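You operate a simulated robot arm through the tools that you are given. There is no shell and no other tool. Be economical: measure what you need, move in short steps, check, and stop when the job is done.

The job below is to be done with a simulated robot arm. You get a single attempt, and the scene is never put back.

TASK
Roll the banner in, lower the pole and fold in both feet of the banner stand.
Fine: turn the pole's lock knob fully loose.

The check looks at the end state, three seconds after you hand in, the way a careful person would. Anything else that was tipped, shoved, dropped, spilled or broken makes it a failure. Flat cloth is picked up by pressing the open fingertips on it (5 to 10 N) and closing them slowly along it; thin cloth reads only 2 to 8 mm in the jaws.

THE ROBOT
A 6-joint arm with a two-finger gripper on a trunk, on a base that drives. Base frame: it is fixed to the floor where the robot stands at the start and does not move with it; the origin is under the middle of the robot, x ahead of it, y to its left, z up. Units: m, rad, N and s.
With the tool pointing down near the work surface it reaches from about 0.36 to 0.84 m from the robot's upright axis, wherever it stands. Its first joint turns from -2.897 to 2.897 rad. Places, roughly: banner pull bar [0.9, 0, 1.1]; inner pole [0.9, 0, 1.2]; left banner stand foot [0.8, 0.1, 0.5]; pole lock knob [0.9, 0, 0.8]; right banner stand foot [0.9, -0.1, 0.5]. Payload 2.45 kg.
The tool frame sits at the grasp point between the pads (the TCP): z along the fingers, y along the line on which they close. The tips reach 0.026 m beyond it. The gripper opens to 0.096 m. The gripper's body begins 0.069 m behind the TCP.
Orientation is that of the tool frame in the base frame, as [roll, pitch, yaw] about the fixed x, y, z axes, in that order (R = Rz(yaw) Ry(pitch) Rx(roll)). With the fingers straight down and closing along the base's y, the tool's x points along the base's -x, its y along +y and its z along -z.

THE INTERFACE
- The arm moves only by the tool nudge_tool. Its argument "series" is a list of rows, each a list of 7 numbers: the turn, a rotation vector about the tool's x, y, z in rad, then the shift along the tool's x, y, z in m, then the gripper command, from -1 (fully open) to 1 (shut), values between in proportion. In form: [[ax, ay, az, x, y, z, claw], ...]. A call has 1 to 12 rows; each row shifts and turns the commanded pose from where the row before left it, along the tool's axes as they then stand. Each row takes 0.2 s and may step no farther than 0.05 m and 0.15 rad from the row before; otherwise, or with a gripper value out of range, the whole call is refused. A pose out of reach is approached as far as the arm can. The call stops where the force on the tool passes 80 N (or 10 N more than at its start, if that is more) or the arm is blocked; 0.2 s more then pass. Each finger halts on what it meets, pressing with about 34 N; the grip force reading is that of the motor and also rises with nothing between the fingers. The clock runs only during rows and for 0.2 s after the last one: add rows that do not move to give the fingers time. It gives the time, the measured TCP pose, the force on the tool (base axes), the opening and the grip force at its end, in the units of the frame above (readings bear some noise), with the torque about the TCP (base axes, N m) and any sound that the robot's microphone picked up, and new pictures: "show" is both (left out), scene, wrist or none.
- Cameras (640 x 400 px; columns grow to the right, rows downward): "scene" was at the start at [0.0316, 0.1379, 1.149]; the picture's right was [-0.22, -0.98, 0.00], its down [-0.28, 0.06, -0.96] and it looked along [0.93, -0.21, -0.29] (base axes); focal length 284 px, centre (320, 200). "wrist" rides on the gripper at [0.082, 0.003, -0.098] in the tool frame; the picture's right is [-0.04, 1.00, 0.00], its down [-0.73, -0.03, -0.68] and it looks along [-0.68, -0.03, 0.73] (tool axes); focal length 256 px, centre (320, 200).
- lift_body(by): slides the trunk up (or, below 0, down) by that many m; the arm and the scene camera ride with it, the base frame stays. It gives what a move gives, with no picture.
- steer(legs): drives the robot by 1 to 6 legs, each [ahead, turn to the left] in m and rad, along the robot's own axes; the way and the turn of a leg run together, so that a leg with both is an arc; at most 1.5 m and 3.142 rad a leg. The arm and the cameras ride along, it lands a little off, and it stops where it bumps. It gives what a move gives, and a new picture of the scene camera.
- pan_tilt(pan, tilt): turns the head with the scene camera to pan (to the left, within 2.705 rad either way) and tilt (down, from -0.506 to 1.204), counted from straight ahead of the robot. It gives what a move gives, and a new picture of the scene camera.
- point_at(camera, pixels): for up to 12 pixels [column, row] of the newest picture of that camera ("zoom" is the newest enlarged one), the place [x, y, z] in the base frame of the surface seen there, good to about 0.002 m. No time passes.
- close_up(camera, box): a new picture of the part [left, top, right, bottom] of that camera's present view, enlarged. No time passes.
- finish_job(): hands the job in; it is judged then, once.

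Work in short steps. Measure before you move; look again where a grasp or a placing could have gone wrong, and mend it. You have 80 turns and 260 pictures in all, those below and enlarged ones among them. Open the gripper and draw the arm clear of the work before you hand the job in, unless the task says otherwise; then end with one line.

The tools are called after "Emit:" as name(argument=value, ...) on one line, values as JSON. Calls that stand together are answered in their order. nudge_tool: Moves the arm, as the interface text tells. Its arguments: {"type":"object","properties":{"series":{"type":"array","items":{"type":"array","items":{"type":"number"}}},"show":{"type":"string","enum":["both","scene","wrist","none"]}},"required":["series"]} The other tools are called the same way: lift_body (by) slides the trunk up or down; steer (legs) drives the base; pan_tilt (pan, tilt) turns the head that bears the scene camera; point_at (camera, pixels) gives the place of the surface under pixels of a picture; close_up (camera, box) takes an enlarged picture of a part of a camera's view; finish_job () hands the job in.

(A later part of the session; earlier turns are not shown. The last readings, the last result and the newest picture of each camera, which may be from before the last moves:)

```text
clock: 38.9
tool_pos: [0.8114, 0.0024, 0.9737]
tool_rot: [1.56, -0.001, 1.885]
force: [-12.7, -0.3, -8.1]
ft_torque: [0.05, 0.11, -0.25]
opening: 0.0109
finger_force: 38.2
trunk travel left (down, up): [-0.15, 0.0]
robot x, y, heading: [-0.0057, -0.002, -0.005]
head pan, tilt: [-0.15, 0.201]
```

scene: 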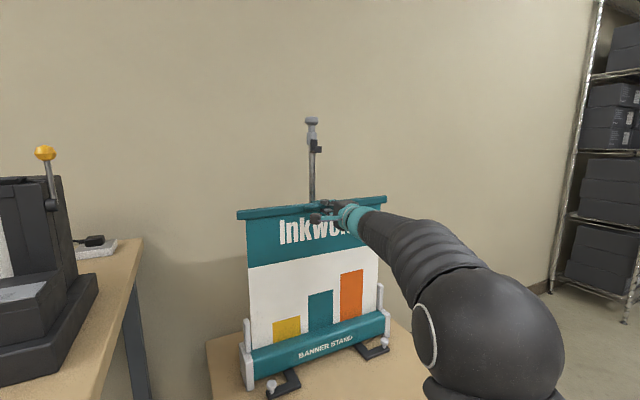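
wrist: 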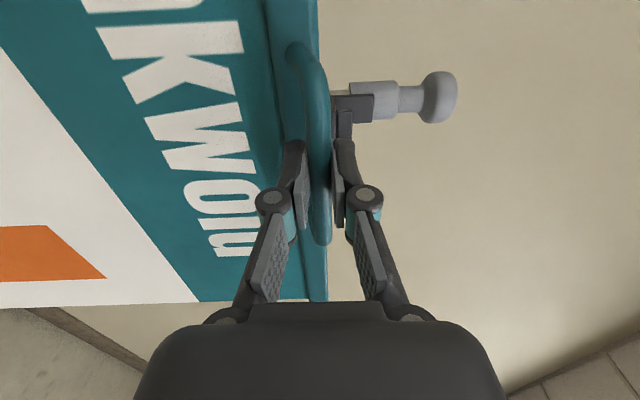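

The banner is winding in nicely and the pole stands free. I'll keep lowering.

Emit:
nudge_tool(series=[[0, 0, 0, 0, -0.018, 0, 1], [0, 0, 0, 0, -0.018, 0, 1], [0, 0, 0, 0, -0.018, 0, 1], [0, 0, 0, 0, -0.018, 0, 1], [0, 0, 0, 0, -0.018, 0, 1], [0, 0, 0, 0, -0.018, 0, 1], [0, 0, 0, 0, -0.018, 0, 1], [0, 0, 0, 0, -0.018, 0, 1], [0, 0, 0, 0, -0.018, 0, 1], [0, 0, 0, 0, -0.018, 0, 1], [0, 0, 0, 0, -0.018, 0, 1], [0, 0, 0, 0, 0, 0, 1]], show="both")

```text
clock: 41.5
tool_pos: [0.8144, 0.0034, 0.778]
tool_rot: [1.56, -0.003, 1.886]
force: [-33.1, -5.6, -8.4]
ft_torque: [-0.02, 0.14, 0.03]
opening: 0.0112
finger_force: 37.7
trunk travel left (down, up): [-0.15, 0.0]
robot x, y, heading: [0.0017, 0.0037, -0.0]
head pan, tilt: [-0.15, 0.201]
```

scene: 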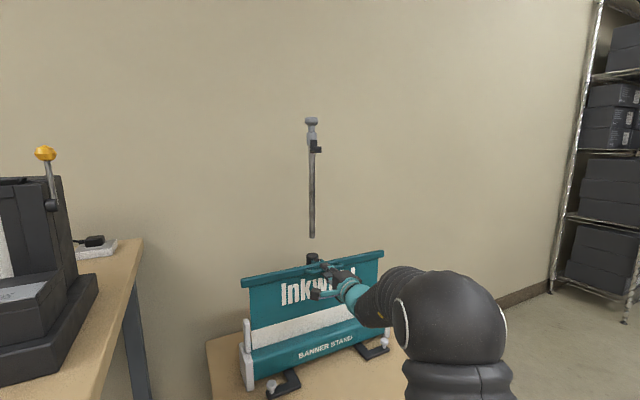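
wrist: 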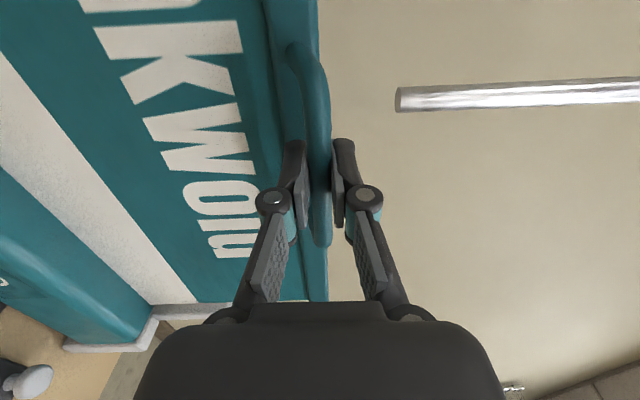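

The forward push reads 33 N, so I'll relax it a few mm and lower more slowly toward the cassette.

Emit:
nudge_tool(series=[[0, 0, 0, 0, -0.005, -0.004, 1], [0, 0, 0, 0, -0.015, 0, 1], [0, 0, 0, 0, -0.015, 0, 1], [0, 0, 0, 0, -0.015, 0, 1], [0, 0, 0, 0, -0.015, 0, 1], [0, 0, 0, 0, -0.015, 0, 1], [0, 0, 0, 0, -0.015, 0, 1], [0, 0, 0, 0, -0.015, 0, 1], [0, 0, 0, 0, -0.015, 0, 1], [0, 0, 0, 0, 0, 0, 1]], show="both")

```text
clock: 43.7
tool_pos: [0.812, 0.0046, 0.6706]
tool_rot: [1.529, 0.006, 1.886]
force: [16.7, 0.4, 69.7]
ft_torque: [0.74, -0.48, -0.89]
opening: 0.0112
finger_force: 38.1
trunk travel left (down, up): [-0.15, 0.0]
robot x, y, heading: [-0.0019, -0.0009, -0.003]
head pan, tilt: [-0.15, 0.201]
```

scene: 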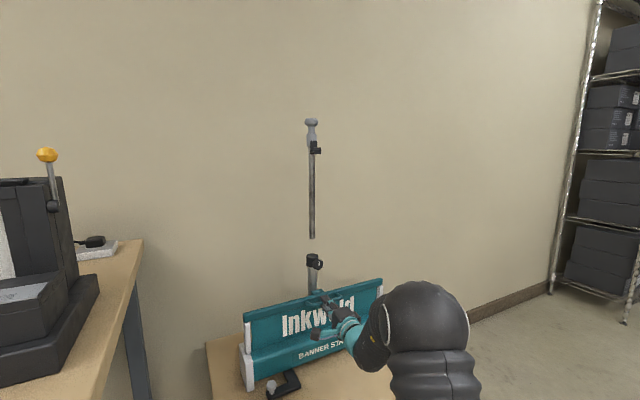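
wrist: 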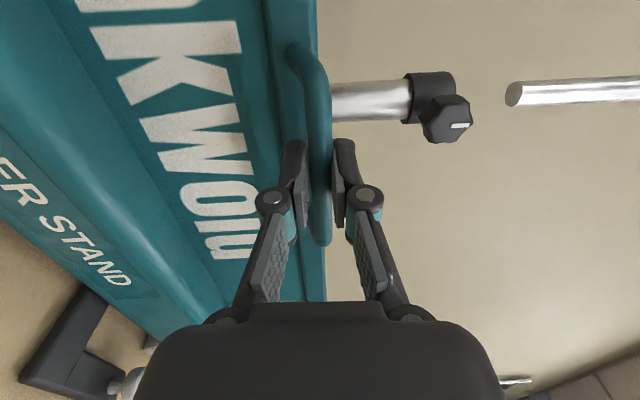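

Something stopped the descent at handle z 0.67 with 70 N up. I'll look at what is touching before pressing on.

Emit:
close_up(camera="scene", box=[210, 240, 402, 360])

Emit:
point_at(camera="scene", pixels=[[247, 316], [247, 330], [380, 286], [380, 295], [314, 260], [311, 237], [311, 290], [300, 330]])

```text
3.33 times, centred on (306, 300) of scene
```

zoom: 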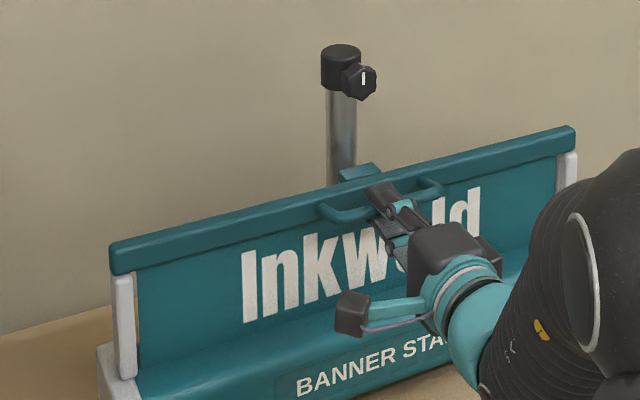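

```text
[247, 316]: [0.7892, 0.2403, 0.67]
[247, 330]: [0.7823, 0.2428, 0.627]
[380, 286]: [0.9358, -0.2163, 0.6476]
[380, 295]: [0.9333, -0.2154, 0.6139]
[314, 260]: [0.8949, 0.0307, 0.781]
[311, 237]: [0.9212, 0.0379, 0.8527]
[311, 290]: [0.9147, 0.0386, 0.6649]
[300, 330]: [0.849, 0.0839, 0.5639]
```

The bar now rests on the two end posts, so it is fully in. I'll take off the downward push and check the force before letting go.

Emit:
nudge_tool(series=[[0, 0, 0, 0, 0.007, 0, 1], [0, 0, 0, 0, 0.007, 0, 1], [0, 0, 0, 0, 0.004, 0, 1], [0, 0, 0, 0, 0, 0, 1]], show="none")

```text
clock: 44.7
tool_pos: [0.8118, 0.0043, 0.6709]
tool_rot: [1.558, -0.001, 1.885]
force: [17.7, -6.5, 24.0]
ft_torque: [0.16, -0.23, 0.38]
opening: 0.0112
finger_force: 38.4
trunk travel left (down, up): [-0.15, 0.0]
robot x, y, heading: [-0.0002, -0.0004, 0.002]
head pan, tilt: [-0.15, 0.201]
```

Still seated, and the force is much lower. I'll ease up slightly more, open, and back straight out.

Emit:
nudge_tool(series=[[0, 0, 0, 0, 0.002, 0, 1], [0, 0, 0, 0, 0, 0, 0.6], [0, 0, 0, 0, 0, 0, 0], [0, 0, 0, 0, 0, 0, -1], [0, 0, 0, 0, 0, 0, -1], [0, 0, 0, 0, 0, -0.03, -1], [0, 0, 0, 0, 0, -0.04, -1], [0, 0, 0, 0, 0, -0.04, -1], [0, 0, 0, 0, 0, -0.04, -1], [0, 0, 0, 0, 0, 0, -1]])

Emit:
close_up(camera="scene", box=[230, 100, 390, 200])

Emit:
close_up(camera="scene", box=[230, 230, 390, 330])

```text
clock: 46.9
tool_pos: [0.668, -0.0438, 0.6697]
tool_rot: [1.56, -0.003, 1.886]
force: [0.3, 1.1, 0.4]
ft_torque: [-0.01, 0.01, 0.0]
opening: 0.0961
finger_force: 0.0
trunk travel left (down, up): [-0.15, 0.0]
robot x, y, heading: [-0.0038, 0.003, -0.008]
head pan, tilt: [-0.15, 0.201]
```

scene: 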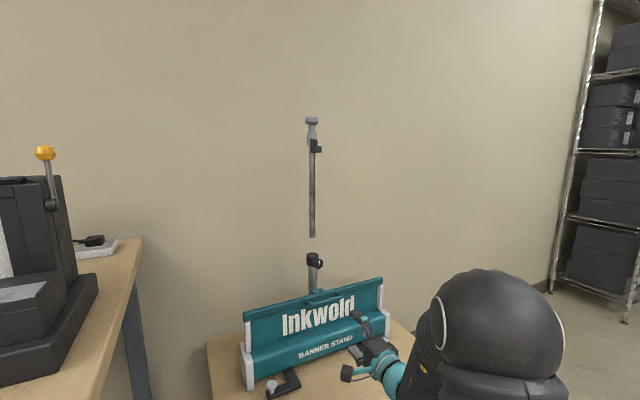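
wrist: 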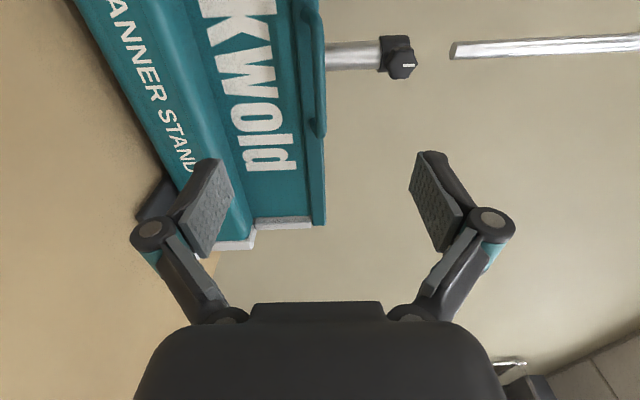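

```text
4.00 times, centred on (310, 150) of scene
```

zoom: 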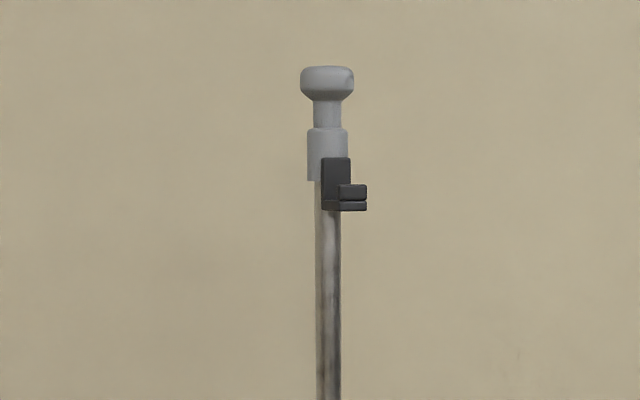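

```text
4.00 times, centred on (310, 280) of scene
```

zoom: 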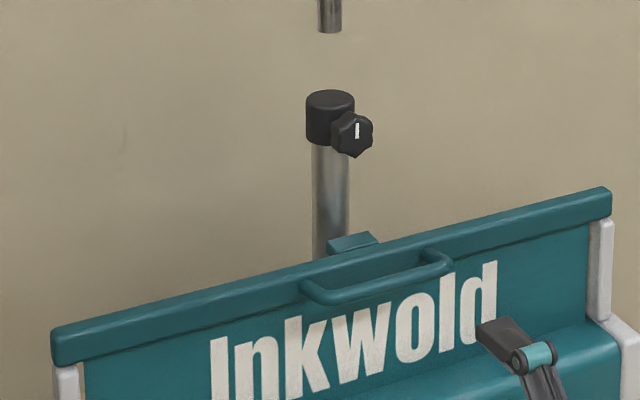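

The bar stays down. Next is the lock knob with the white mark, so I'll measure it.

Emit:
close_up(camera="wrist", box=[310, 10, 470, 110])

Emit:
point_at(camera="wrist", pixels=[[405, 66], [410, 62], [400, 70], [404, 57], [404, 75], [412, 70], [393, 44], [453, 50]])

Emit:
point_at(camera="scene", pixels=[[319, 262], [321, 262], [317, 263], [319, 259], [319, 266], [313, 256], [312, 280], [311, 120]])

```text
4.00 times, centred on (390, 60) of wrist
```

zoom: 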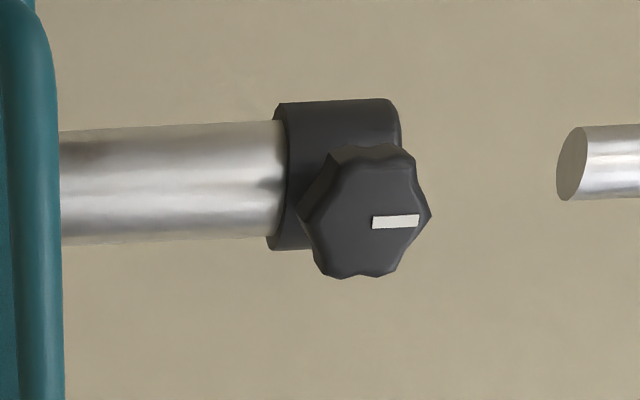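

```text
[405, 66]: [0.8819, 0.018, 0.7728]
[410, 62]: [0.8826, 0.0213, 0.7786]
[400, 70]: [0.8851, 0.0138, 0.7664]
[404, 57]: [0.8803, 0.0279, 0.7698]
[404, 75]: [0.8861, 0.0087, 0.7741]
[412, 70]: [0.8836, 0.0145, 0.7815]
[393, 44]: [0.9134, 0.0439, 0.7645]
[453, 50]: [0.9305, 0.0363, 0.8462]
```

```text
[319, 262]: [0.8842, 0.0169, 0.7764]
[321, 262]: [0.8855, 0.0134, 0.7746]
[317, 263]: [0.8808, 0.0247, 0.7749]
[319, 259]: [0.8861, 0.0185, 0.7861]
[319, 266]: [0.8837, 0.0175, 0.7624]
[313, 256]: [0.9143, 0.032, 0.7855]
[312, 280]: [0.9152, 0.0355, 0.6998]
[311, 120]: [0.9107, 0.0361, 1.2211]
```

The knob face centre is about (0.883,0.0185,0.772), about 33 mm across, with its axis along the tool's forward direction. I'll rise to its height and roll +180° (camera passing over the top) for a long loosening stroke.

Emit:
nudge_tool(series=[[0, 0, 0, -0.0075, 0.05, 0, -1], [0, 0, 0, 0, 0.05, 0, -1], [0, 0, 0.14, 0, 0, 0, -1], [0, 0, 0.14, 0, 0, 0, -1], [0, 0, 0.14, 0, 0, 0, -1], [0, 0, 0.14, 0, 0, 0, -1], [0, 0, 0.14, 0, 0, 0, -1], [0, 0, 0.14, 0, 0, 0, -1], [0, 0, 0.14, 0, 0, 0, -1], [0, 0, 0.14, 0, 0, 0, -1], [0, 0, 0.14, 0, 0, 0, -1], [0, 0, 0.14, 0, 0, 0, -1]], show="none")

Emit:
nudge_tool(series=[[0, 0, 0.17, 0, 0, 0, -1]], show="wrist")

```text
refused: row 1 steps farther than a row can; nothing moved
```

```text
refused: row 1 steps farther than a row can; nothing moved
```

Emit:
nudge_tool(series=[[0, 0, 0, -0.0075, 0.045, 0, -1], [0, 0, 0, 0, 0.045, 0, -1], [0, 0, 0, 0, 0.012, 0, -1], [0, 0, 0.143, 0, 0, 0, -1], [0, 0, 0.143, 0, 0, 0, -1], [0, 0, 0.143, 0, 0, 0, -1], [0, 0, 0.143, 0, 0, 0, -1], [0, 0, 0.143, 0, 0, 0, -1], [0, 0, 0.143, 0, 0, 0, -1], [0, 0, 0.143, 0, 0, 0, -1], [0, 0, 0.143, 0, 0, 0, -1], [0, 0, 0.143, 0, 0, 0, -1]], show="none")

Emit:
nudge_tool(series=[[0, 0, 0.143, 0, 0, 0, -1], [0, 0, 0.143, 0, 0, 0, -1], [0, 0, 0.143, 0, 0, 0, -1], [0, 0, 0.143, 0, 0, 0, -1], [0, 0, 0.143, 0, 0, 0, -1], [0, 0, 0.143, 0, 0, 0, -1], [0, 0, 0.143, 0, 0, 0, -1], [0, 0, 0.143, 0, 0, 0, -1], [0, 0, 0.143, 0, 0, 0, -1], [0, 0, 0.143, 0, 0, 0, -1], [0, 0, 0.143, 0, 0, 0, -1]], show="wrist")

```text
clock: 49.5
tool_pos: [0.6701, -0.052, 0.7732]
tool_rot: [1.531, -1.293, 1.921]
force: [-0.3, -0.4, 0.5]
ft_torque: [0.03, 0.05, 0.02]
opening: 0.0958
finger_force: 0.1
trunk travel left (down, up): [-0.15, 0.0]
robot x, y, heading: [0.0023, 0.0001, 0.002]
head pan, tilt: [-0.15, 0.201]
```

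```text
clock: 51.9
tool_pos: [0.6702, -0.0501, 0.7729]
tool_rot: [-1.56, -0.277, -1.258]
force: [0.1, 0.6, 0.4]
ft_torque: [0.01, 0.0, 0.0]
opening: 0.096
finger_force: 0.1
trunk travel left (down, up): [-0.15, 0.0]
robot x, y, heading: [0.0023, -0.0017, -0.003]
head pan, tilt: [-0.15, 0.201]
```

wrist: 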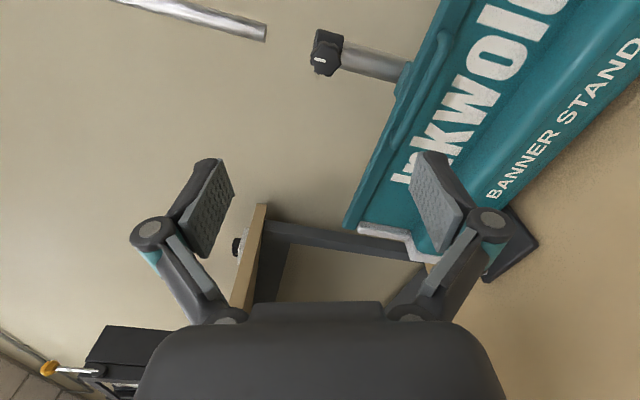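

The full roll worked without a limit. I'll cross-check the knob's place in this view before advancing.

Emit:
point_at(camera="wrist", pixels=[[320, 60], [314, 60], [328, 60], [320, 52], [321, 68], [318, 45], [375, 63]])

Emit:
close_up(camera="wrist", box=[270, 10, 430, 110])

```text
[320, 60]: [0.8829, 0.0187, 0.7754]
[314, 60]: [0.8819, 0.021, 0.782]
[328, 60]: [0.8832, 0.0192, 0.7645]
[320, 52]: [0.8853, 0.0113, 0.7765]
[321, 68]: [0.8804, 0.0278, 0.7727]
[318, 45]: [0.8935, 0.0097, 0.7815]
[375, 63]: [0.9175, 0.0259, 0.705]
```

```text
4.00 times, centred on (350, 60) of wrist
```

zoom: 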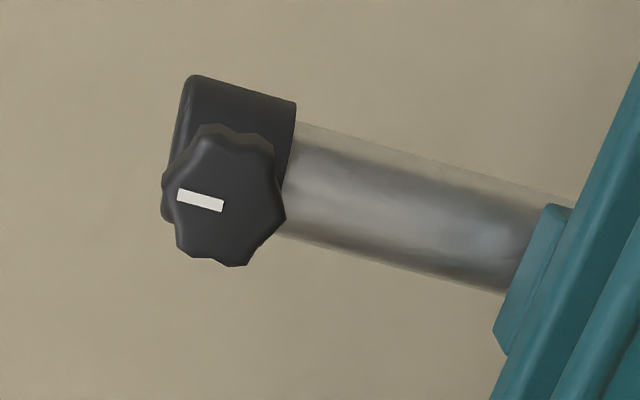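

The face centre is near z 0.768, so I'll drop 5 mm, advance over the knob and close.

Emit:
nudge_tool(series=[[0, 0, 0, -0.0014, 0.0048, 0.03, -1], [0, 0, 0, 0, 0, 0.045, -1], [0, 0, 0, 0, 0, 0.045, -1], [0, 0, 0, 0, 0, 0.045, -1], [0, 0, 0, 0, 0, 0.035, -1], [0, 0, 0, 0, 0, 0.022, -1], [0, 0, 0, 0, 0, 0, -1], [0, 0, 0, 0, 0, 0, -0.3], [0, 0, 0, 0, 0, 0, 0.2], [0, 0, 0, 0, 0, 0, 1], [0, 0, 0, 0, 0, 0, 1]])

```text
clock: 54.3
tool_pos: [0.8829, 0.0179, 0.7684]
tool_rot: [-1.563, -0.28, -1.26]
force: [-8.5, -2.1, -10.4]
ft_torque: [-0.05, 0.16, -0.04]
opening: 0.033
finger_force: 44.9
trunk travel left (down, up): [-0.15, 0.0]
robot x, y, heading: [-0.0003, 0.0011, -0.001]
head pan, tilt: [-0.15, 0.201]
```

scene: 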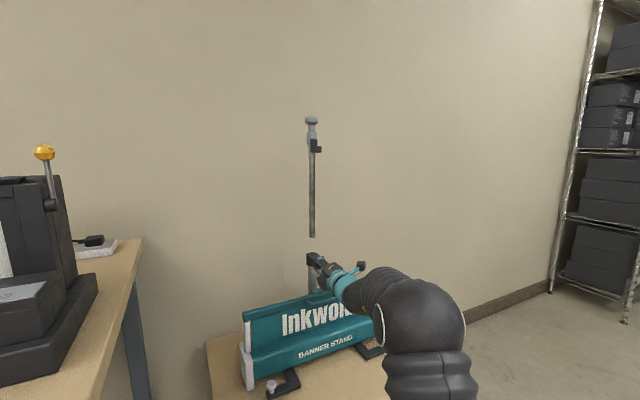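
wrist: 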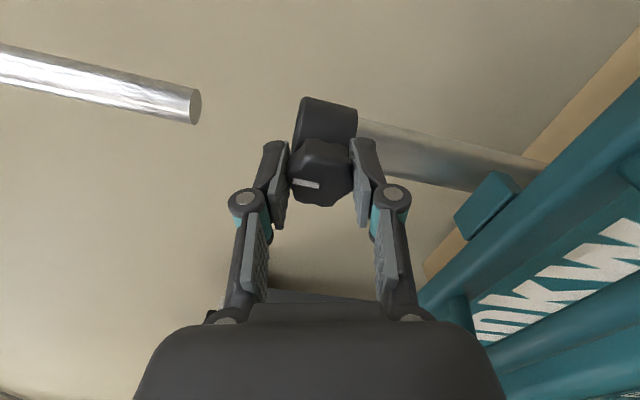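

The knob is held at 33 mm. I'll turn it counterclockwise (negative about tool z) in a small first stroke, watching torque, sound and pole.

Emit:
nudge_tool(series=[[0, 0, -0.12, 0, 0, 0, 1], [0, 0, -0.12, 0, 0, 0, 1], [0, 0, -0.12, 0, 0, 0, 1], [0, 0, -0.12, 0, 0, 0, 1], [0, 0, -0.12, 0, 0, 0, 1], [0, 0, 0, 0, 0, 0, 1]])

```text
clock: 55.7
tool_pos: [0.8828, 0.0165, 0.7675]
tool_rot: [-1.56, -0.882, -1.266]
force: [-17.6, -7.8, -20.7]
ft_torque: [-0.13, 0.36, -0.11]
opening: 0.0331
finger_force: 44.9
trunk travel left (down, up): [-0.15, 0.0]
robot x, y, heading: [0.0029, 0.0033, 0.001]
head pan, tilt: [-0.15, 0.201]
```

scene: 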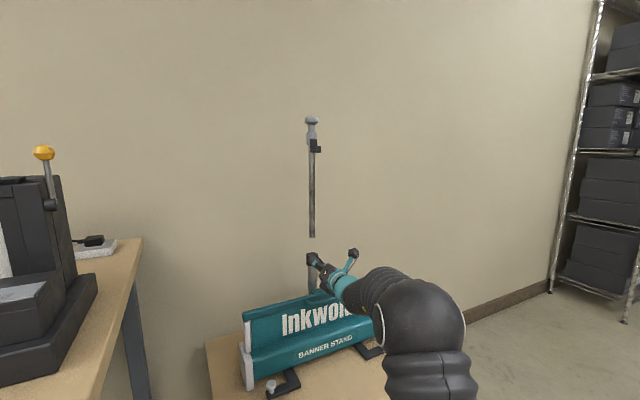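
wrist: 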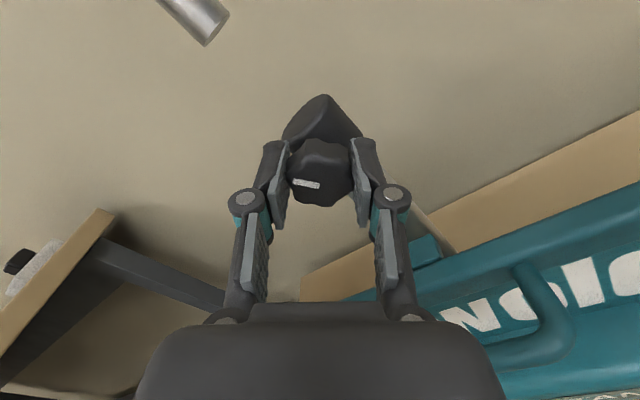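

The knob turns with the fingers under a small torque, and the pole is still up. I'll continue.

Emit:
nudge_tool(series=[[0, 0, -0.12, 0, 0, 0, 1], [0, 0, -0.12, 0, 0, 0, 1], [0, 0, -0.12, 0, 0, 0, 1], [0, 0, -0.12, 0, 0, 0, 1], [0, 0, -0.12, 0, 0, 0, 1], [0, 0, -0.12, 0, 0, 0, 1], [0, 0, -0.12, 0, 0, 0, 1], [0, 0, -0.12, 0, 0, 0, 1], [0, 0, 0, 0, 0, 0, 1]])

```text
clock: 57.7
tool_pos: [0.8823, 0.0172, 0.7682]
tool_rot: [1.541, -1.299, 1.912]
force: [-15.9, -9.9, -22.0]
ft_torque: [-0.12, 0.37, -0.11]
opening: 0.033
finger_force: 44.9
trunk travel left (down, up): [-0.15, 0.0]
robot x, y, heading: [-0.0006, 0.0005, -0.0]
head pan, tilt: [-0.15, 0.201]
```

scene: 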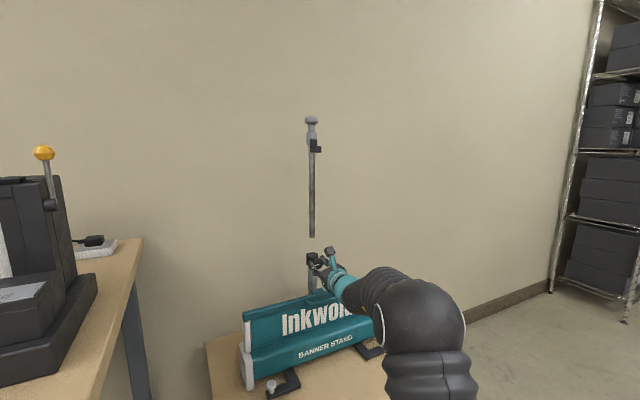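
wrist: 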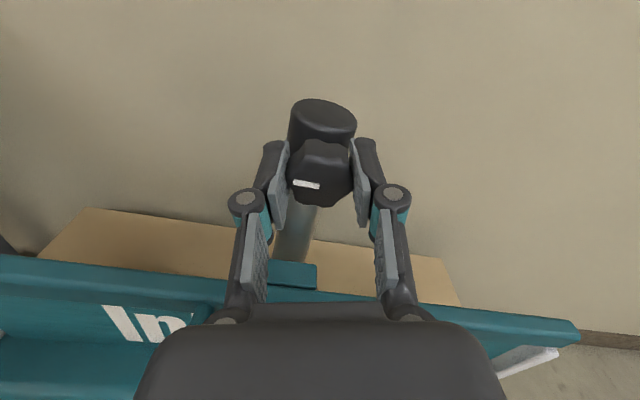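

The axial torque is about zero and the knob follows the fingers. I'll continue the stroke.

Emit:
nudge_tool(series=[[0, 0, -0.14, 0, 0, 0, 1], [0, 0, -0.14, 0, 0, 0, 1], [0, 0, -0.14, 0, 0, 0, 1], [0, 0, -0.14, 0, 0, 0, 1], [0, 0, -0.14, 0, 0, 0, 1], [0, 0, -0.14, 0, 0, 0, 1], [0, 0, -0.14, 0, 0, 0, 1], [0, 0, -0.14, 0, 0, 0, 1], [0, 0, -0.14, 0, 0, 0, 1], [0, 0, -0.14, 0, 0, 0, 1], [0, 0, 0, 0, 0, 0, 1]])

```text
clock: 60.1
tool_pos: [0.882, 0.0186, 0.7681]
tool_rot: [1.563, 0.098, 1.884]
force: [-4.3, -2.3, -13.9]
ft_torque: [0.33, 0.34, -0.3]
opening: 0.0328
finger_force: 44.7
trunk travel left (down, up): [-0.15, 0.0]
robot x, y, heading: [0.0024, 0.002, -0.003]
head pan, tilt: [-0.15, 0.201]
```

scene: 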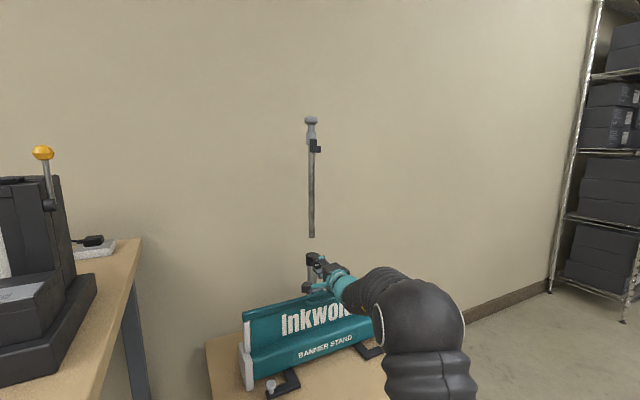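
wrist: 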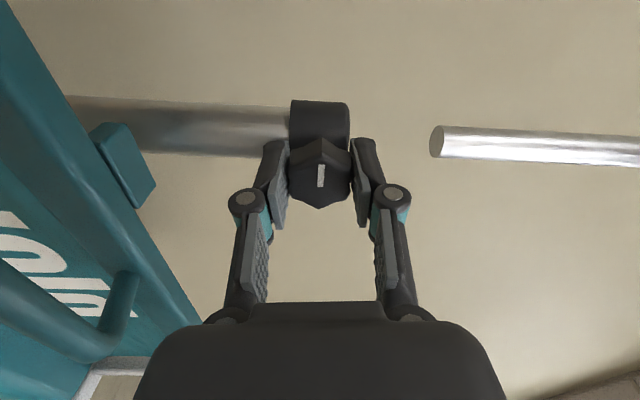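

In the gripper frame the mark has now shifted, so the knob hit its stop after about 90° and the pads slipped. I'll open, back off and check the mark.

Emit:
nudge_tool(series=[[0, 0, 0, 0, 0, 0, 0.3], [0, 0, 0, 0, 0, 0, -1], [0, 0, 0, 0, 0, 0, -1], [0, 0, 0, 0, 0, -0.03, -1], [0, 0, 0, 0, 0, -0.045, -1], [0, 0, 0, 0, 0, -0.045, -1], [0, 0, 0, 0, 0, -0.045, -1], [0, 0, 0, 0, 0, 0, -1]])

Emit:
close_up(camera="scene", box=[280, 230, 360, 280])

Emit:
point_at(camera="scene", pixels=[[311, 121], [310, 135], [312, 200], [312, 235]])

```text
clock: 61.9
tool_pos: [0.7245, -0.032, 0.7682]
tool_rot: [1.561, 0.098, 1.886]
force: [-0.2, 0.4, -0.1]
ft_torque: [0.02, -0.03, -0.06]
opening: 0.0957
finger_force: 0.0
trunk travel left (down, up): [-0.15, 0.0]
robot x, y, heading: [0.0021, 0.0007, 0.0]
head pan, tilt: [-0.15, 0.201]
```

scene: 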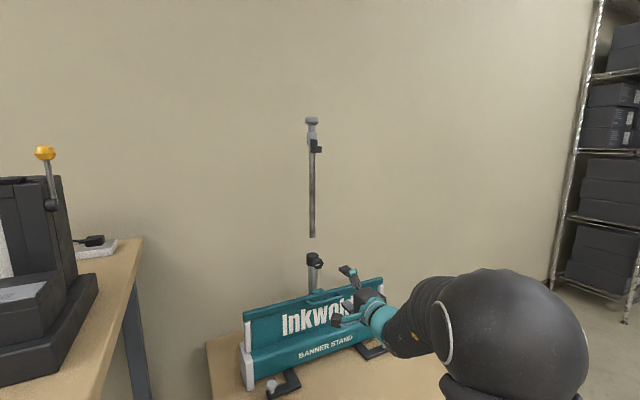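
wrist: 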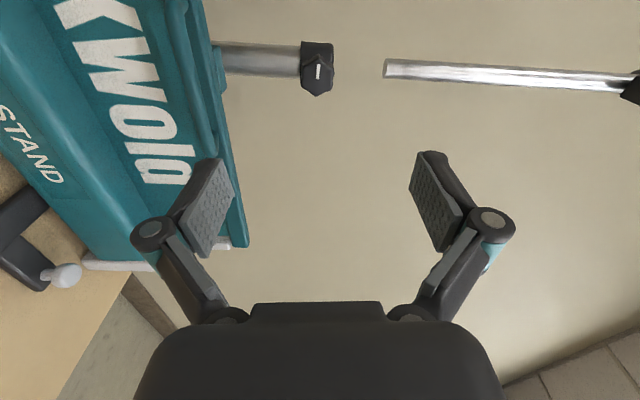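

```text
8.00 times, centred on (320, 255) of scene
```

zoom: 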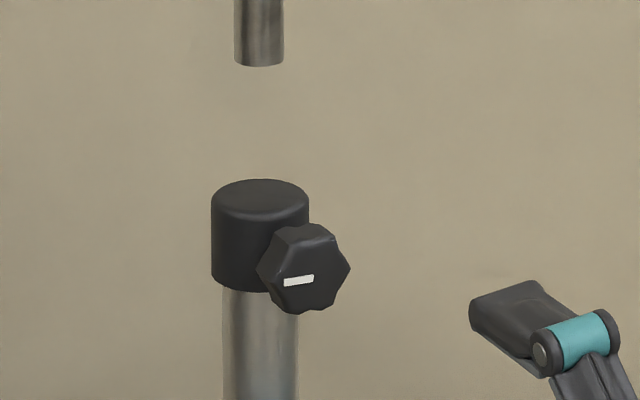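

```text
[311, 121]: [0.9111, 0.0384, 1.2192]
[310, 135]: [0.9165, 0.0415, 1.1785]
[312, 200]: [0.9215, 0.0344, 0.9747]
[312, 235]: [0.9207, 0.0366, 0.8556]
```

The mark now points left, exactly 90° on, so the knob is at its loose stop. The pole still stands, so I'll roll the camera to the top and rise to the neck under the pole's head (z about 1.198), checking the wall distance too.

Emit:
nudge_tool(series=[[0, 0, 0.139, 0, 0, 0, -1], [0, 0, 0.139, 0, 0, 0, -1], [0, 0, 0.139, 0, 0, 0, -1], [0, 0, 0.139, 0, 0, 0, -1], [0, 0, 0.139, 0, 0, 0, -1], [0, 0, 0.139, 0, 0, 0, -1], [0, 0, 0.139, 0, 0, 0, -1], [0, 0, 0.139, 0, 0, 0, -1], [0, 0, 0.139, 0, 0, 0, -1], [0, 0, 0.139, 0, 0, 0, -1], [0, 0, 0.139, 0, 0, 0, -1], [0, 0, 0.139, 0, 0, 0, -1]], show="none")

Emit:
nudge_tool(series=[[0, 0, 0, 0.043, 0, 0, -1], [0, 0, 0, 0.043, 0, 0, -1], [0, 0, 0, 0.043, 0, 0, -1], [0, 0, 0, 0.043, 0, 0, -1], [0, 0, 0, 0.043, 0, 0, -1], [0, 0, 0, 0.043, 0, 0, -1], [0, 0, 0, 0.043, 0, 0, -1], [0, 0, 0, 0.043, 0, 0, -1], [0, 0, 0, 0.043, 0, 0, -1], [0, 0, 0, 0.043, 0, 0, -1], [0, 0, 0, 0, 0, 0, -1]])

Emit:
point_at(camera="scene", pixels=[[290, 130], [340, 110], [312, 124], [311, 118]])

```text
clock: 64.5
tool_pos: [0.7248, -0.032, 0.7681]
tool_rot: [0.129, -1.561, -2.955]
force: [-0.7, -0.3, 0.2]
ft_torque: [-0.02, 0.02, 0.02]
opening: 0.0961
finger_force: 0.0
trunk travel left (down, up): [-0.15, 0.0]
robot x, y, heading: [0.0022, -0.0003, 0.0]
head pan, tilt: [-0.15, 0.201]
```

```text
clock: 66.9
tool_pos: [0.7201, -0.0331, 1.1969]
tool_rot: [0.357, -1.561, 3.101]
force: [-0.5, -0.5, 0.2]
ft_torque: [0.01, 0.02, 0.04]
opening: 0.0961
finger_force: 0.0
trunk travel left (down, up): [-0.15, 0.0]
robot x, y, heading: [0.0018, 0.0001, 0.002]
head pan, tilt: [-0.15, 0.201]
```

scene: 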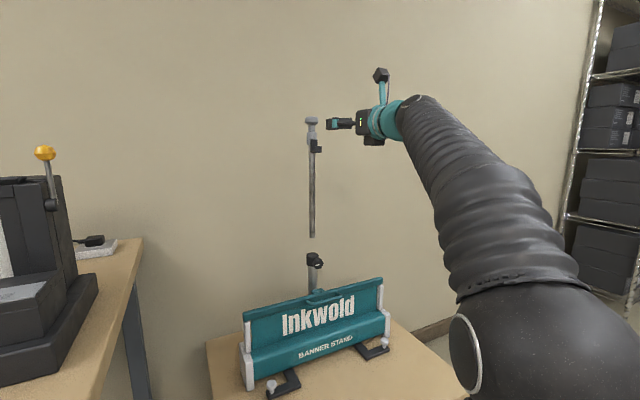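
wrist: 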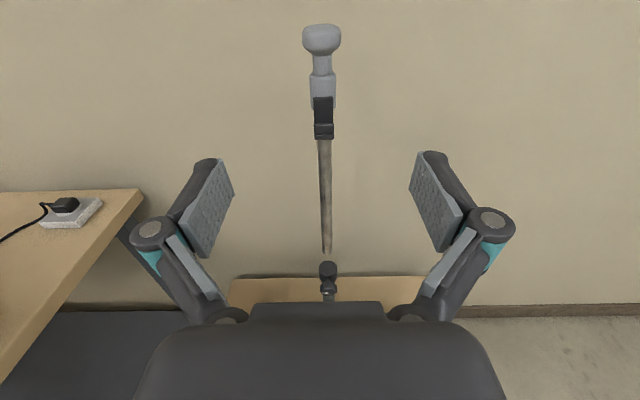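

```text
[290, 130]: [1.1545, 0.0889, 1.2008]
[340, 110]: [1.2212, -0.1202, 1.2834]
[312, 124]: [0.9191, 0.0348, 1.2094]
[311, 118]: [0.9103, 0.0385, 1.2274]
```

The pole is centred in the wrist view at column 322 and the wall is far behind. I'll advance to it.

Emit:
nudge_tool(series=[[0, 0, 0, 0, 0, 0.04, -1], [0, 0, 0, 0, 0, 0.04, -1], [0, 0, 0, 0, 0, 0.04, -1], [0, 0, 0, 0, 0, 0.04, -1], [0, 0, 0, 0, 0, 0.03, -1], [0, 0, 0, 0, 0, 0.02, -1], [0, 0, 0, 0, 0, 0, -1]])

```text
clock: 68.5
tool_pos: [0.8606, 0.0143, 1.1612]
tool_rot: [0.334, -1.561, 3.125]
force: [-0.3, -0.2, 0.2]
ft_torque: [-0.01, -0.02, 0.0]
opening: 0.0959
finger_force: 0.0
out of reach, approached as far as the arm can: row 3, 4, 5, 6
trunk travel left (down, up): [-0.15, 0.0]
robot x, y, heading: [0.0006, -0.0012, 0.002]
head pan, tilt: [-0.15, 0.201]
```

scene: 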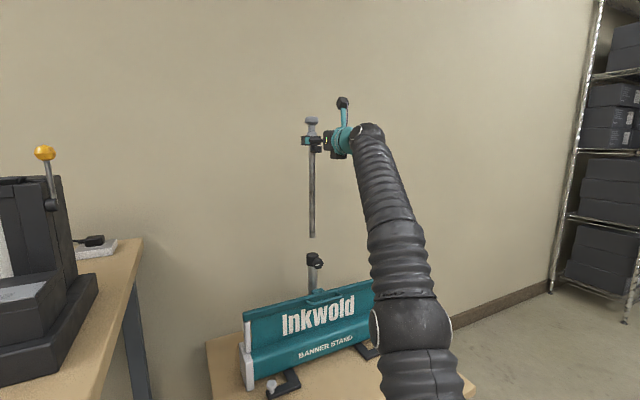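
wrist: 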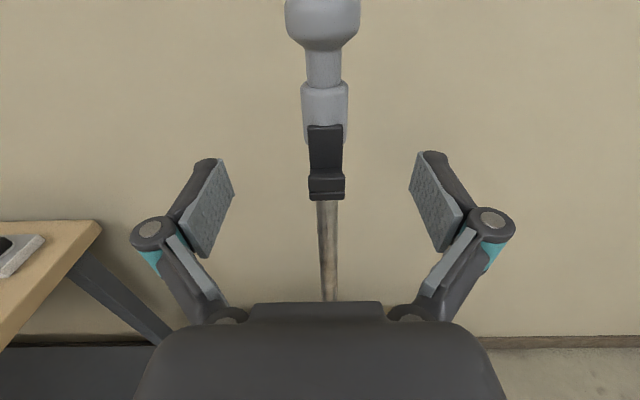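

The arm's reach ends short of the pole at this height. I'll retreat a little, drop to z about 1.07 and try gripping the inner tube just below the hook.

Emit:
nudge_tool(series=[[0, 0, 0, 0, 0, -0.04, -1], [0, 0, 0, -0.04, 0, 0, -1], [0, 0, 0, -0.045, 0, 0, -1], [0, 0, 0, 0, 0, 0.04, -1], [0, 0, 0, 0, 0, 0.035, -1], [0, 0, 0, 0, 0, 0.03, -1], [0, 0, 0, 0, 0, 0, -1]])

```text
clock: 70.1
tool_pos: [0.9219, 0.0344, 1.0769]
tool_rot: [0.302, -1.56, -3.13]
force: [0.1, 0.2, -0.1]
ft_torque: [0.0, -0.06, -0.03]
opening: 0.0959
finger_force: 0.1
trunk travel left (down, up): [-0.15, 0.0]
robot x, y, heading: [0.0022, -0.0021, -0.004]
head pan, tilt: [-0.15, 0.201]
```

scene: 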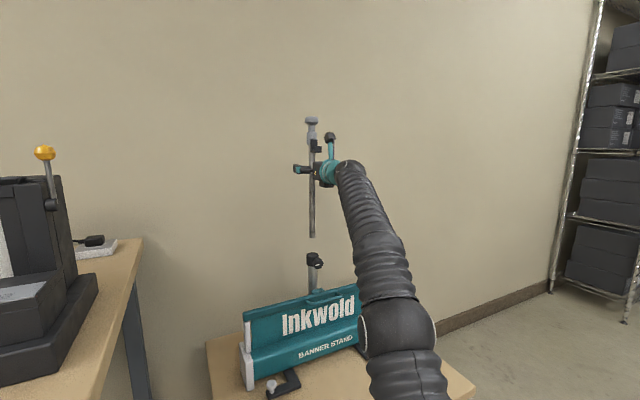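
wrist: 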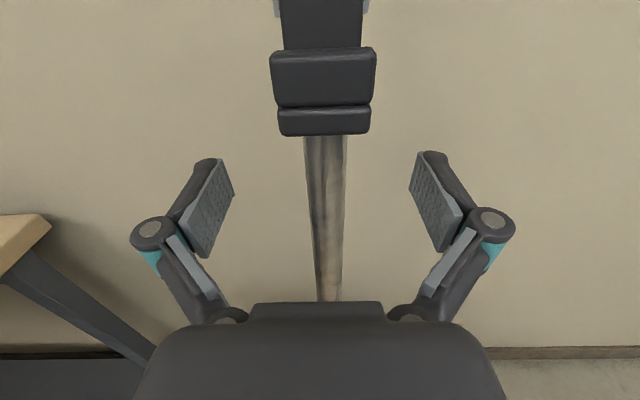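

It reached (0.922,0.034,1.077) with the tube between the fingers. I'll close and press down slightly to test that it slides.

Emit:
nudge_tool(series=[[0, 0, 0, 0, 0, 0, 0], [0, 0, 0, 0, 0, 0, 0.6], [0, 0, 0, 0, 0, 0, 1], [0, 0, 0, 0, 0, 0, 1], [0, 0, 0, -0.006, 0, 0, 1], [0, 0, 0, -0.006, 0, 0, 1], [0, 0, 0, 0, 0, 0, 1]], show="none")

Emit:
point_at(camera="scene", pixels=[[311, 121], [311, 118], [311, 124]])

Emit:
close_up(camera="scene", box=[250, 100, 410, 280])

```text
clock: 71.7
tool_pos: [0.9228, 0.0334, 1.0653]
tool_rot: [0.307, -1.559, -3.137]
force: [0.6, -0.5, 0.5]
ft_torque: [-0.01, 0.0, 0.03]
opening: 0.0
finger_force: 29.4
trunk travel left (down, up): [-0.15, 0.0]
robot x, y, heading: [0.0007, 0.0009, -0.004]
head pan, tilt: [-0.15, 0.201]
```

```text
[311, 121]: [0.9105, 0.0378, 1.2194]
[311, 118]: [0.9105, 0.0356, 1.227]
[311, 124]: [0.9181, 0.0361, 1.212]
```

```text
2.22 times, centred on (330, 190) of scene
```

zoom: 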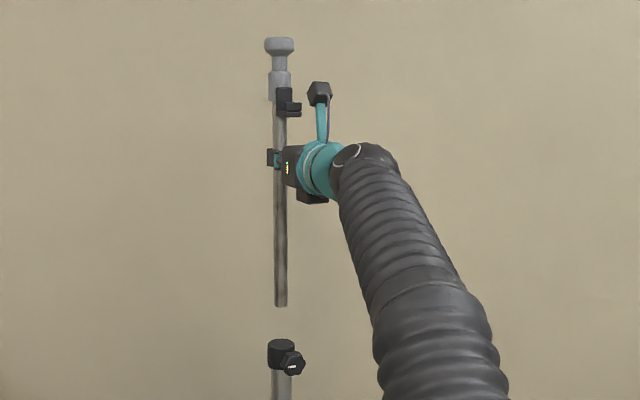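

The fingers shut to 0, so the tube gives nothing to hold. I need the head or neck, which means driving about 0.1 m closer, so I'll retreat and look down at the base clearance first.

Emit:
nudge_tool(series=[[0, 0, 0, 0, 0, 0, -1], [0, 0, 0, 0, 0, 0, -1], [0, 0, 0, 0, 0, 0, -1], [0, 0, 0, 0, 0, -0.045, -1], [0, 0, 0, 0, 0, -0.045, -1], [0, 0, 0, 0, 0, -0.045, -1], [0, 0, 0, 0, 0, -0.045, -1], [0, 0, 0, 0, 0, -0.045, -1], [0, 0, 0, 0, 0, 0, -1]], show="none")

Emit:
pan_tilt(pan=0.2, tilt=1.1)

```text
clock: 73.7
tool_pos: [0.7089, -0.0376, 1.0637]
tool_rot: [0.292, -1.56, -3.12]
force: [-0.3, 1.2, -0.2]
ft_torque: [0.01, -0.01, -0.01]
opening: 0.0959
finger_force: 0.0
trunk travel left (down, up): [-0.15, 0.0]
robot x, y, heading: [-0.0003, 0.0002, -0.002]
head pan, tilt: [-0.15, 0.201]
```

```text
clock: 74.9
tool_pos: [0.7085, -0.0365, 1.0637]
tool_rot: [0.316, -1.561, 3.139]
force: [-0.1, 0.1, 0.1]
ft_torque: [0.0, -0.01, 0.01]
opening: 0.0959
finger_force: 0.1
trunk travel left (down, up): [-0.15, 0.0]
robot x, y, heading: [-0.002, -0.0005, 0.005]
head pan, tilt: [0.201, 1.1]
```

scene: 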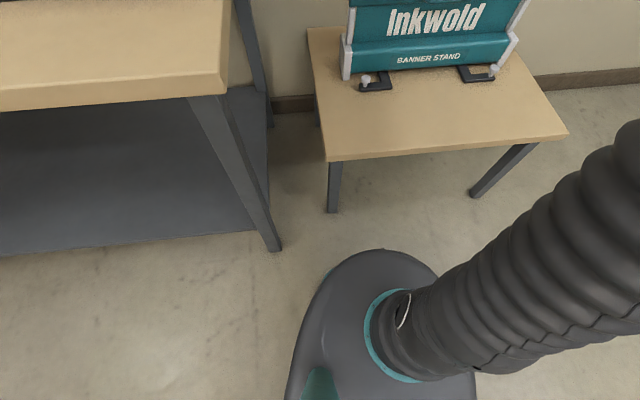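

The base's front edge is visible around (380,250), so I'll measure clearances.

Emit:
point_at(camera="scene", pixels=[[380, 251], [320, 275], [300, 330], [292, 385], [332, 210], [277, 248], [270, 250], [328, 160], [565, 133]])

```text
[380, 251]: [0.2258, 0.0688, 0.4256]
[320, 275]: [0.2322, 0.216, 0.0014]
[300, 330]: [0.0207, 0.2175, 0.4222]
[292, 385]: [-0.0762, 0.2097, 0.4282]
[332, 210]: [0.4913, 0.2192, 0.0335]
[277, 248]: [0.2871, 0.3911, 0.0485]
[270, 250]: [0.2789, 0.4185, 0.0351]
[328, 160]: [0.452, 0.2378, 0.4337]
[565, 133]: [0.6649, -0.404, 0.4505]
```

The base front is at x 0.23 and the small table's edge begins at 0.45, so 0.12 m ahead is clear. I'll drive, then turn the head back to the stand.

Emit:
steer(legs=[[0.12, 0]])

Emit:
pan_tilt(pan=-0.05, tilt=0.3)

```text
clock: 76.2
tool_pos: [0.8292, -0.0349, 1.063]
tool_rot: [0.318, -1.56, 3.14]
force: [0.5, 0.7, 0.4]
ft_torque: [-0.02, 0.02, 0.03]
opening: 0.096
finger_force: 0.0
trunk travel left (down, up): [-0.15, 0.0]
robot x, y, heading: [0.1184, -0.001, -0.0]
head pan, tilt: [0.201, 1.1]
```

scene: 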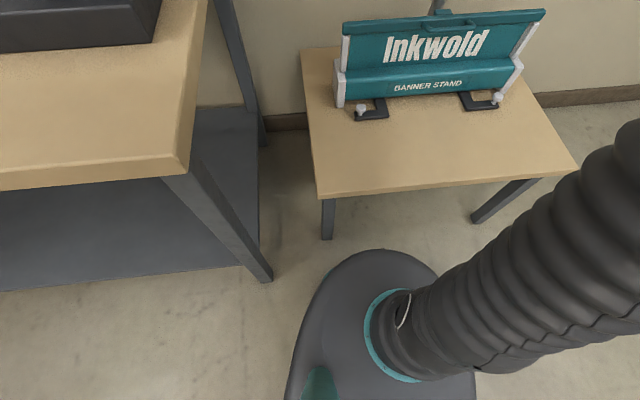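

```text
clock: 77.3
tool_pos: [0.8289, -0.0354, 1.0621]
tool_rot: [0.313, -1.56, -3.136]
force: [0.0, -0.4, -0.2]
ft_torque: [0.01, -0.03, 0.0]
opening: 0.0959
finger_force: 0.1
trunk travel left (down, up): [-0.15, 0.0]
robot x, y, heading: [0.1173, -0.0007, 0.0]
head pan, tilt: [-0.051, 0.3]
```

scene: 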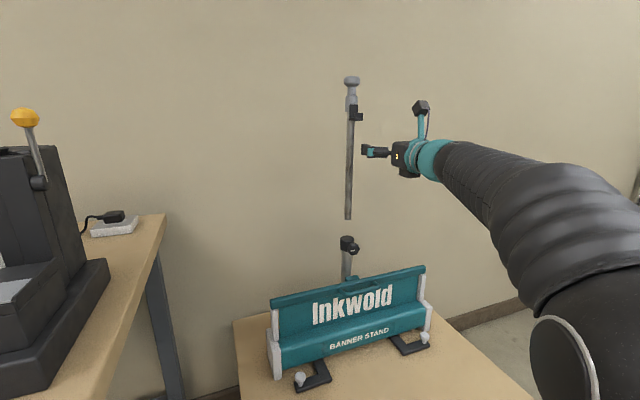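

Now I'll rise 0.136, shift left 0.034, then advance to the neck.

Emit:
nudge_tool(series=[[0, 0, 0, 0.045, -0.017, -0.01, -1], [0, 0, 0, 0.045, -0.017, 0, -1], [0, 0, 0, 0.046, 0, 0, -1], [0, 0, 0, 0, 0, 0.04, -1], [0, 0, 0, 0, 0, 0.03, -1], [0, 0, 0, 0, 0, 0, -1]])

Emit:
point_at(camera="scene", pixels=[[351, 82], [351, 92]])

```text
clock: 78.7
tool_pos: [0.8746, 0.0161, 1.1993]
tool_rot: [0.337, -1.56, 3.12]
force: [0.7, 0.2, -0.3]
ft_torque: [-0.02, -0.02, 0.01]
opening: 0.0961
finger_force: 0.0
trunk travel left (down, up): [-0.15, 0.0]
robot x, y, heading: [0.1193, -0.0021, 0.0]
head pan, tilt: [-0.051, 0.3]
```

scene: 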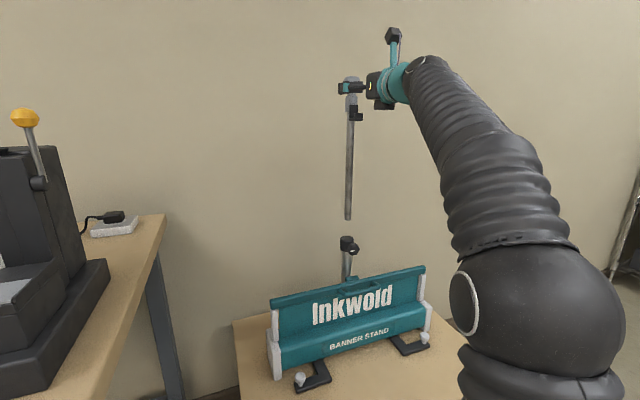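
wrist: 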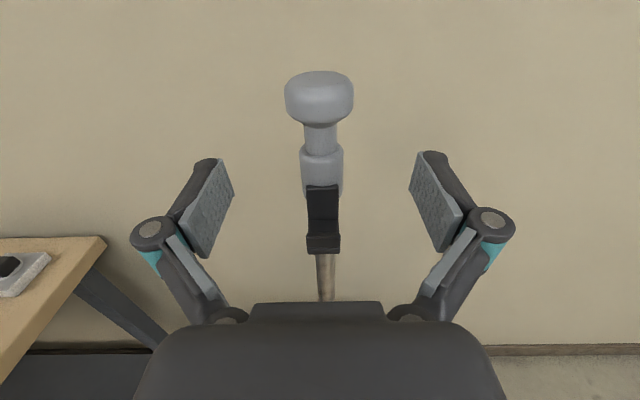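

```text
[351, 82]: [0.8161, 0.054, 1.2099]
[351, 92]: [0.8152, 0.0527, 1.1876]
```

The reach is good now and the head is centred between the fingers. I'll advance the last 0.052 and close on the neck.

Emit:
nudge_tool(series=[[0, 0, 0, 0, 0, 0.03, -1], [0, 0, 0, 0, 0, 0.022, -1], [0, 0, 0, 0, 0, 0, -1], [0, 0, 0, 0, 0, 0, 0], [0, 0, 0, 0, 0, 0, 0.6], [0, 0, 0, 0, 0, 0, 1], [0, 0, 0, 0, 0, 0, 1]])

```text
clock: 80.3
tool_pos: [0.9248, 0.0311, 1.1982]
tool_rot: [0.366, -1.563, 3.093]
force: [-13.5, -1.2, -20.0]
ft_torque: [0.29, 0.26, 0.04]
opening: 0.0271
finger_force: 44.7
trunk travel left (down, up): [-0.15, 0.0]
robot x, y, heading: [0.1208, -0.0004, -0.0]
head pan, tilt: [-0.051, 0.3]
```

scene: 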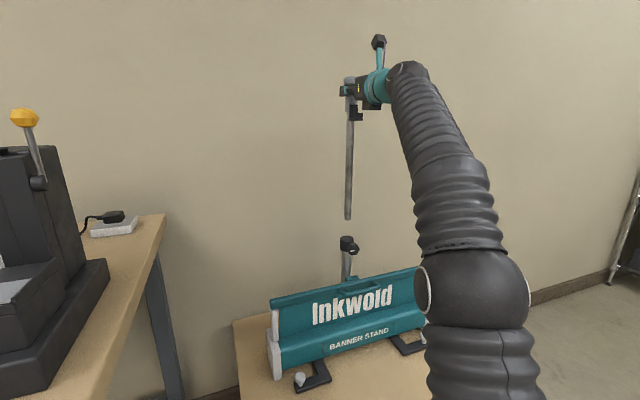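
wrist: 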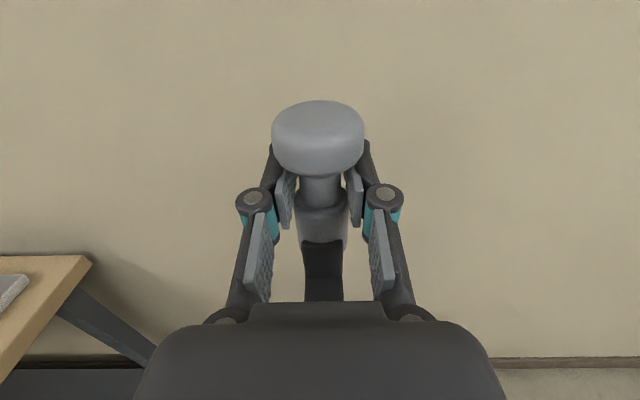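

It holds the cap at 27 mm. I'll lower a little to test that the pole slides.

Emit:
nudge_tool(series=[[0, 0, 0, -0.01, 0, 0, 1], [0, 0, 0, -0.01, 0, 0, 1], [0, 0, 0, -0.01, 0, 0, 1], [0, 0, 0, 0, 0, 0, 1]])

```text
clock: 81.3
tool_pos: [0.9252, 0.0315, 1.1705]
tool_rot: [0.272, -1.558, -3.098]
force: [9.2, -2.2, 1.3]
ft_torque: [0.58, -0.17, -0.19]
opening: 0.0267
finger_force: 45.0
trunk travel left (down, up): [-0.15, 0.0]
robot x, y, heading: [0.1244, -0.0009, 0.0]
head pan, tilt: [-0.051, 0.3]
```

scene: 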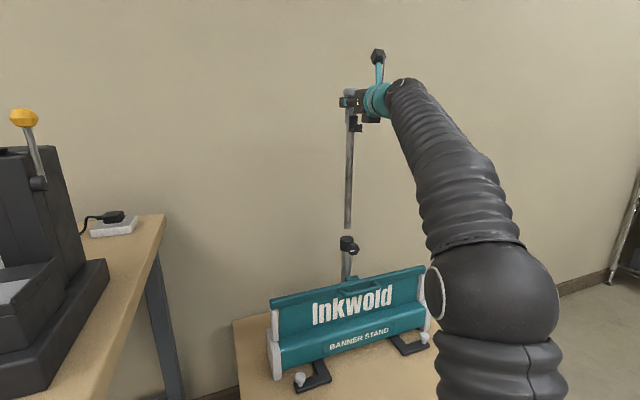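
wrist: 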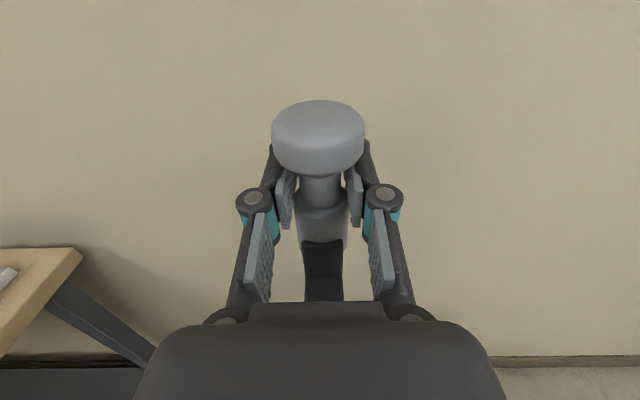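

The pole slides down with the gripper at low force. I'll keep lowering in steps.

Emit:
nudge_tool(series=[[0, 0, 0, -0.018, 0, 0, 1], [0, 0, 0, -0.018, 0, 0, 1], [0, 0, 0, -0.018, 0, 0, 1], [0, 0, 0, -0.018, 0, 0, 1], [0, 0, 0, -0.018, 0, 0, 1], [0, 0, 0, -0.018, 0, 0, 1], [0, 0, 0, -0.018, 0, 0, 1], [0, 0, 0, -0.018, 0, 0, 1], [0, 0, 0, -0.018, 0, 0, 1], [0, 0, 0, -0.018, 0, 0, 1], [0, 0, 0, 0, 0, 0, 1]])

```text
clock: 83.7
tool_pos: [0.925, 0.0317, 0.9908]
tool_rot: [0.287, -1.559, -3.113]
force: [-17.7, -3.0, -2.0]
ft_torque: [0.64, -0.04, 0.03]
opening: 0.0267
finger_force: 44.7
trunk travel left (down, up): [-0.15, 0.0]
robot x, y, heading: [0.1214, -0.0006, 0.001]
head pan, tilt: [-0.051, 0.3]
```

scene: 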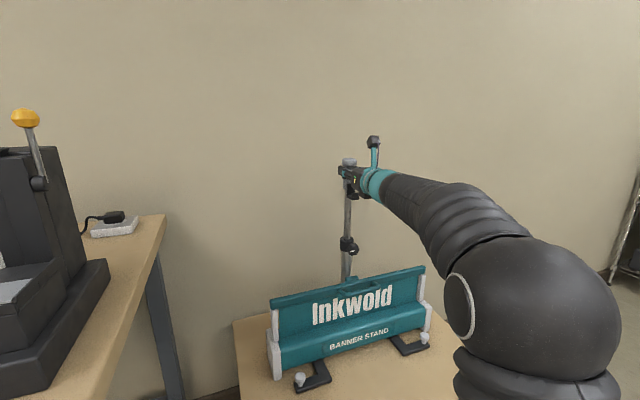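
wrist: 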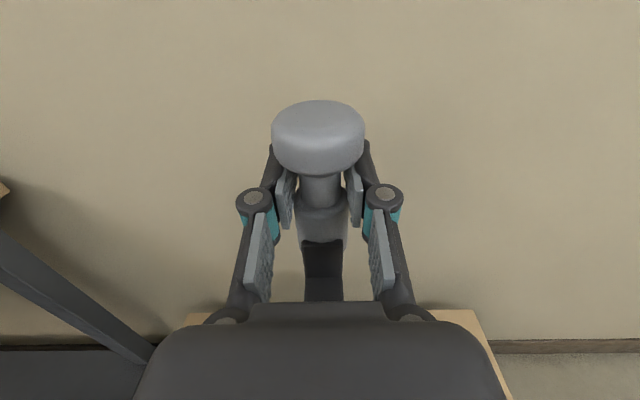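

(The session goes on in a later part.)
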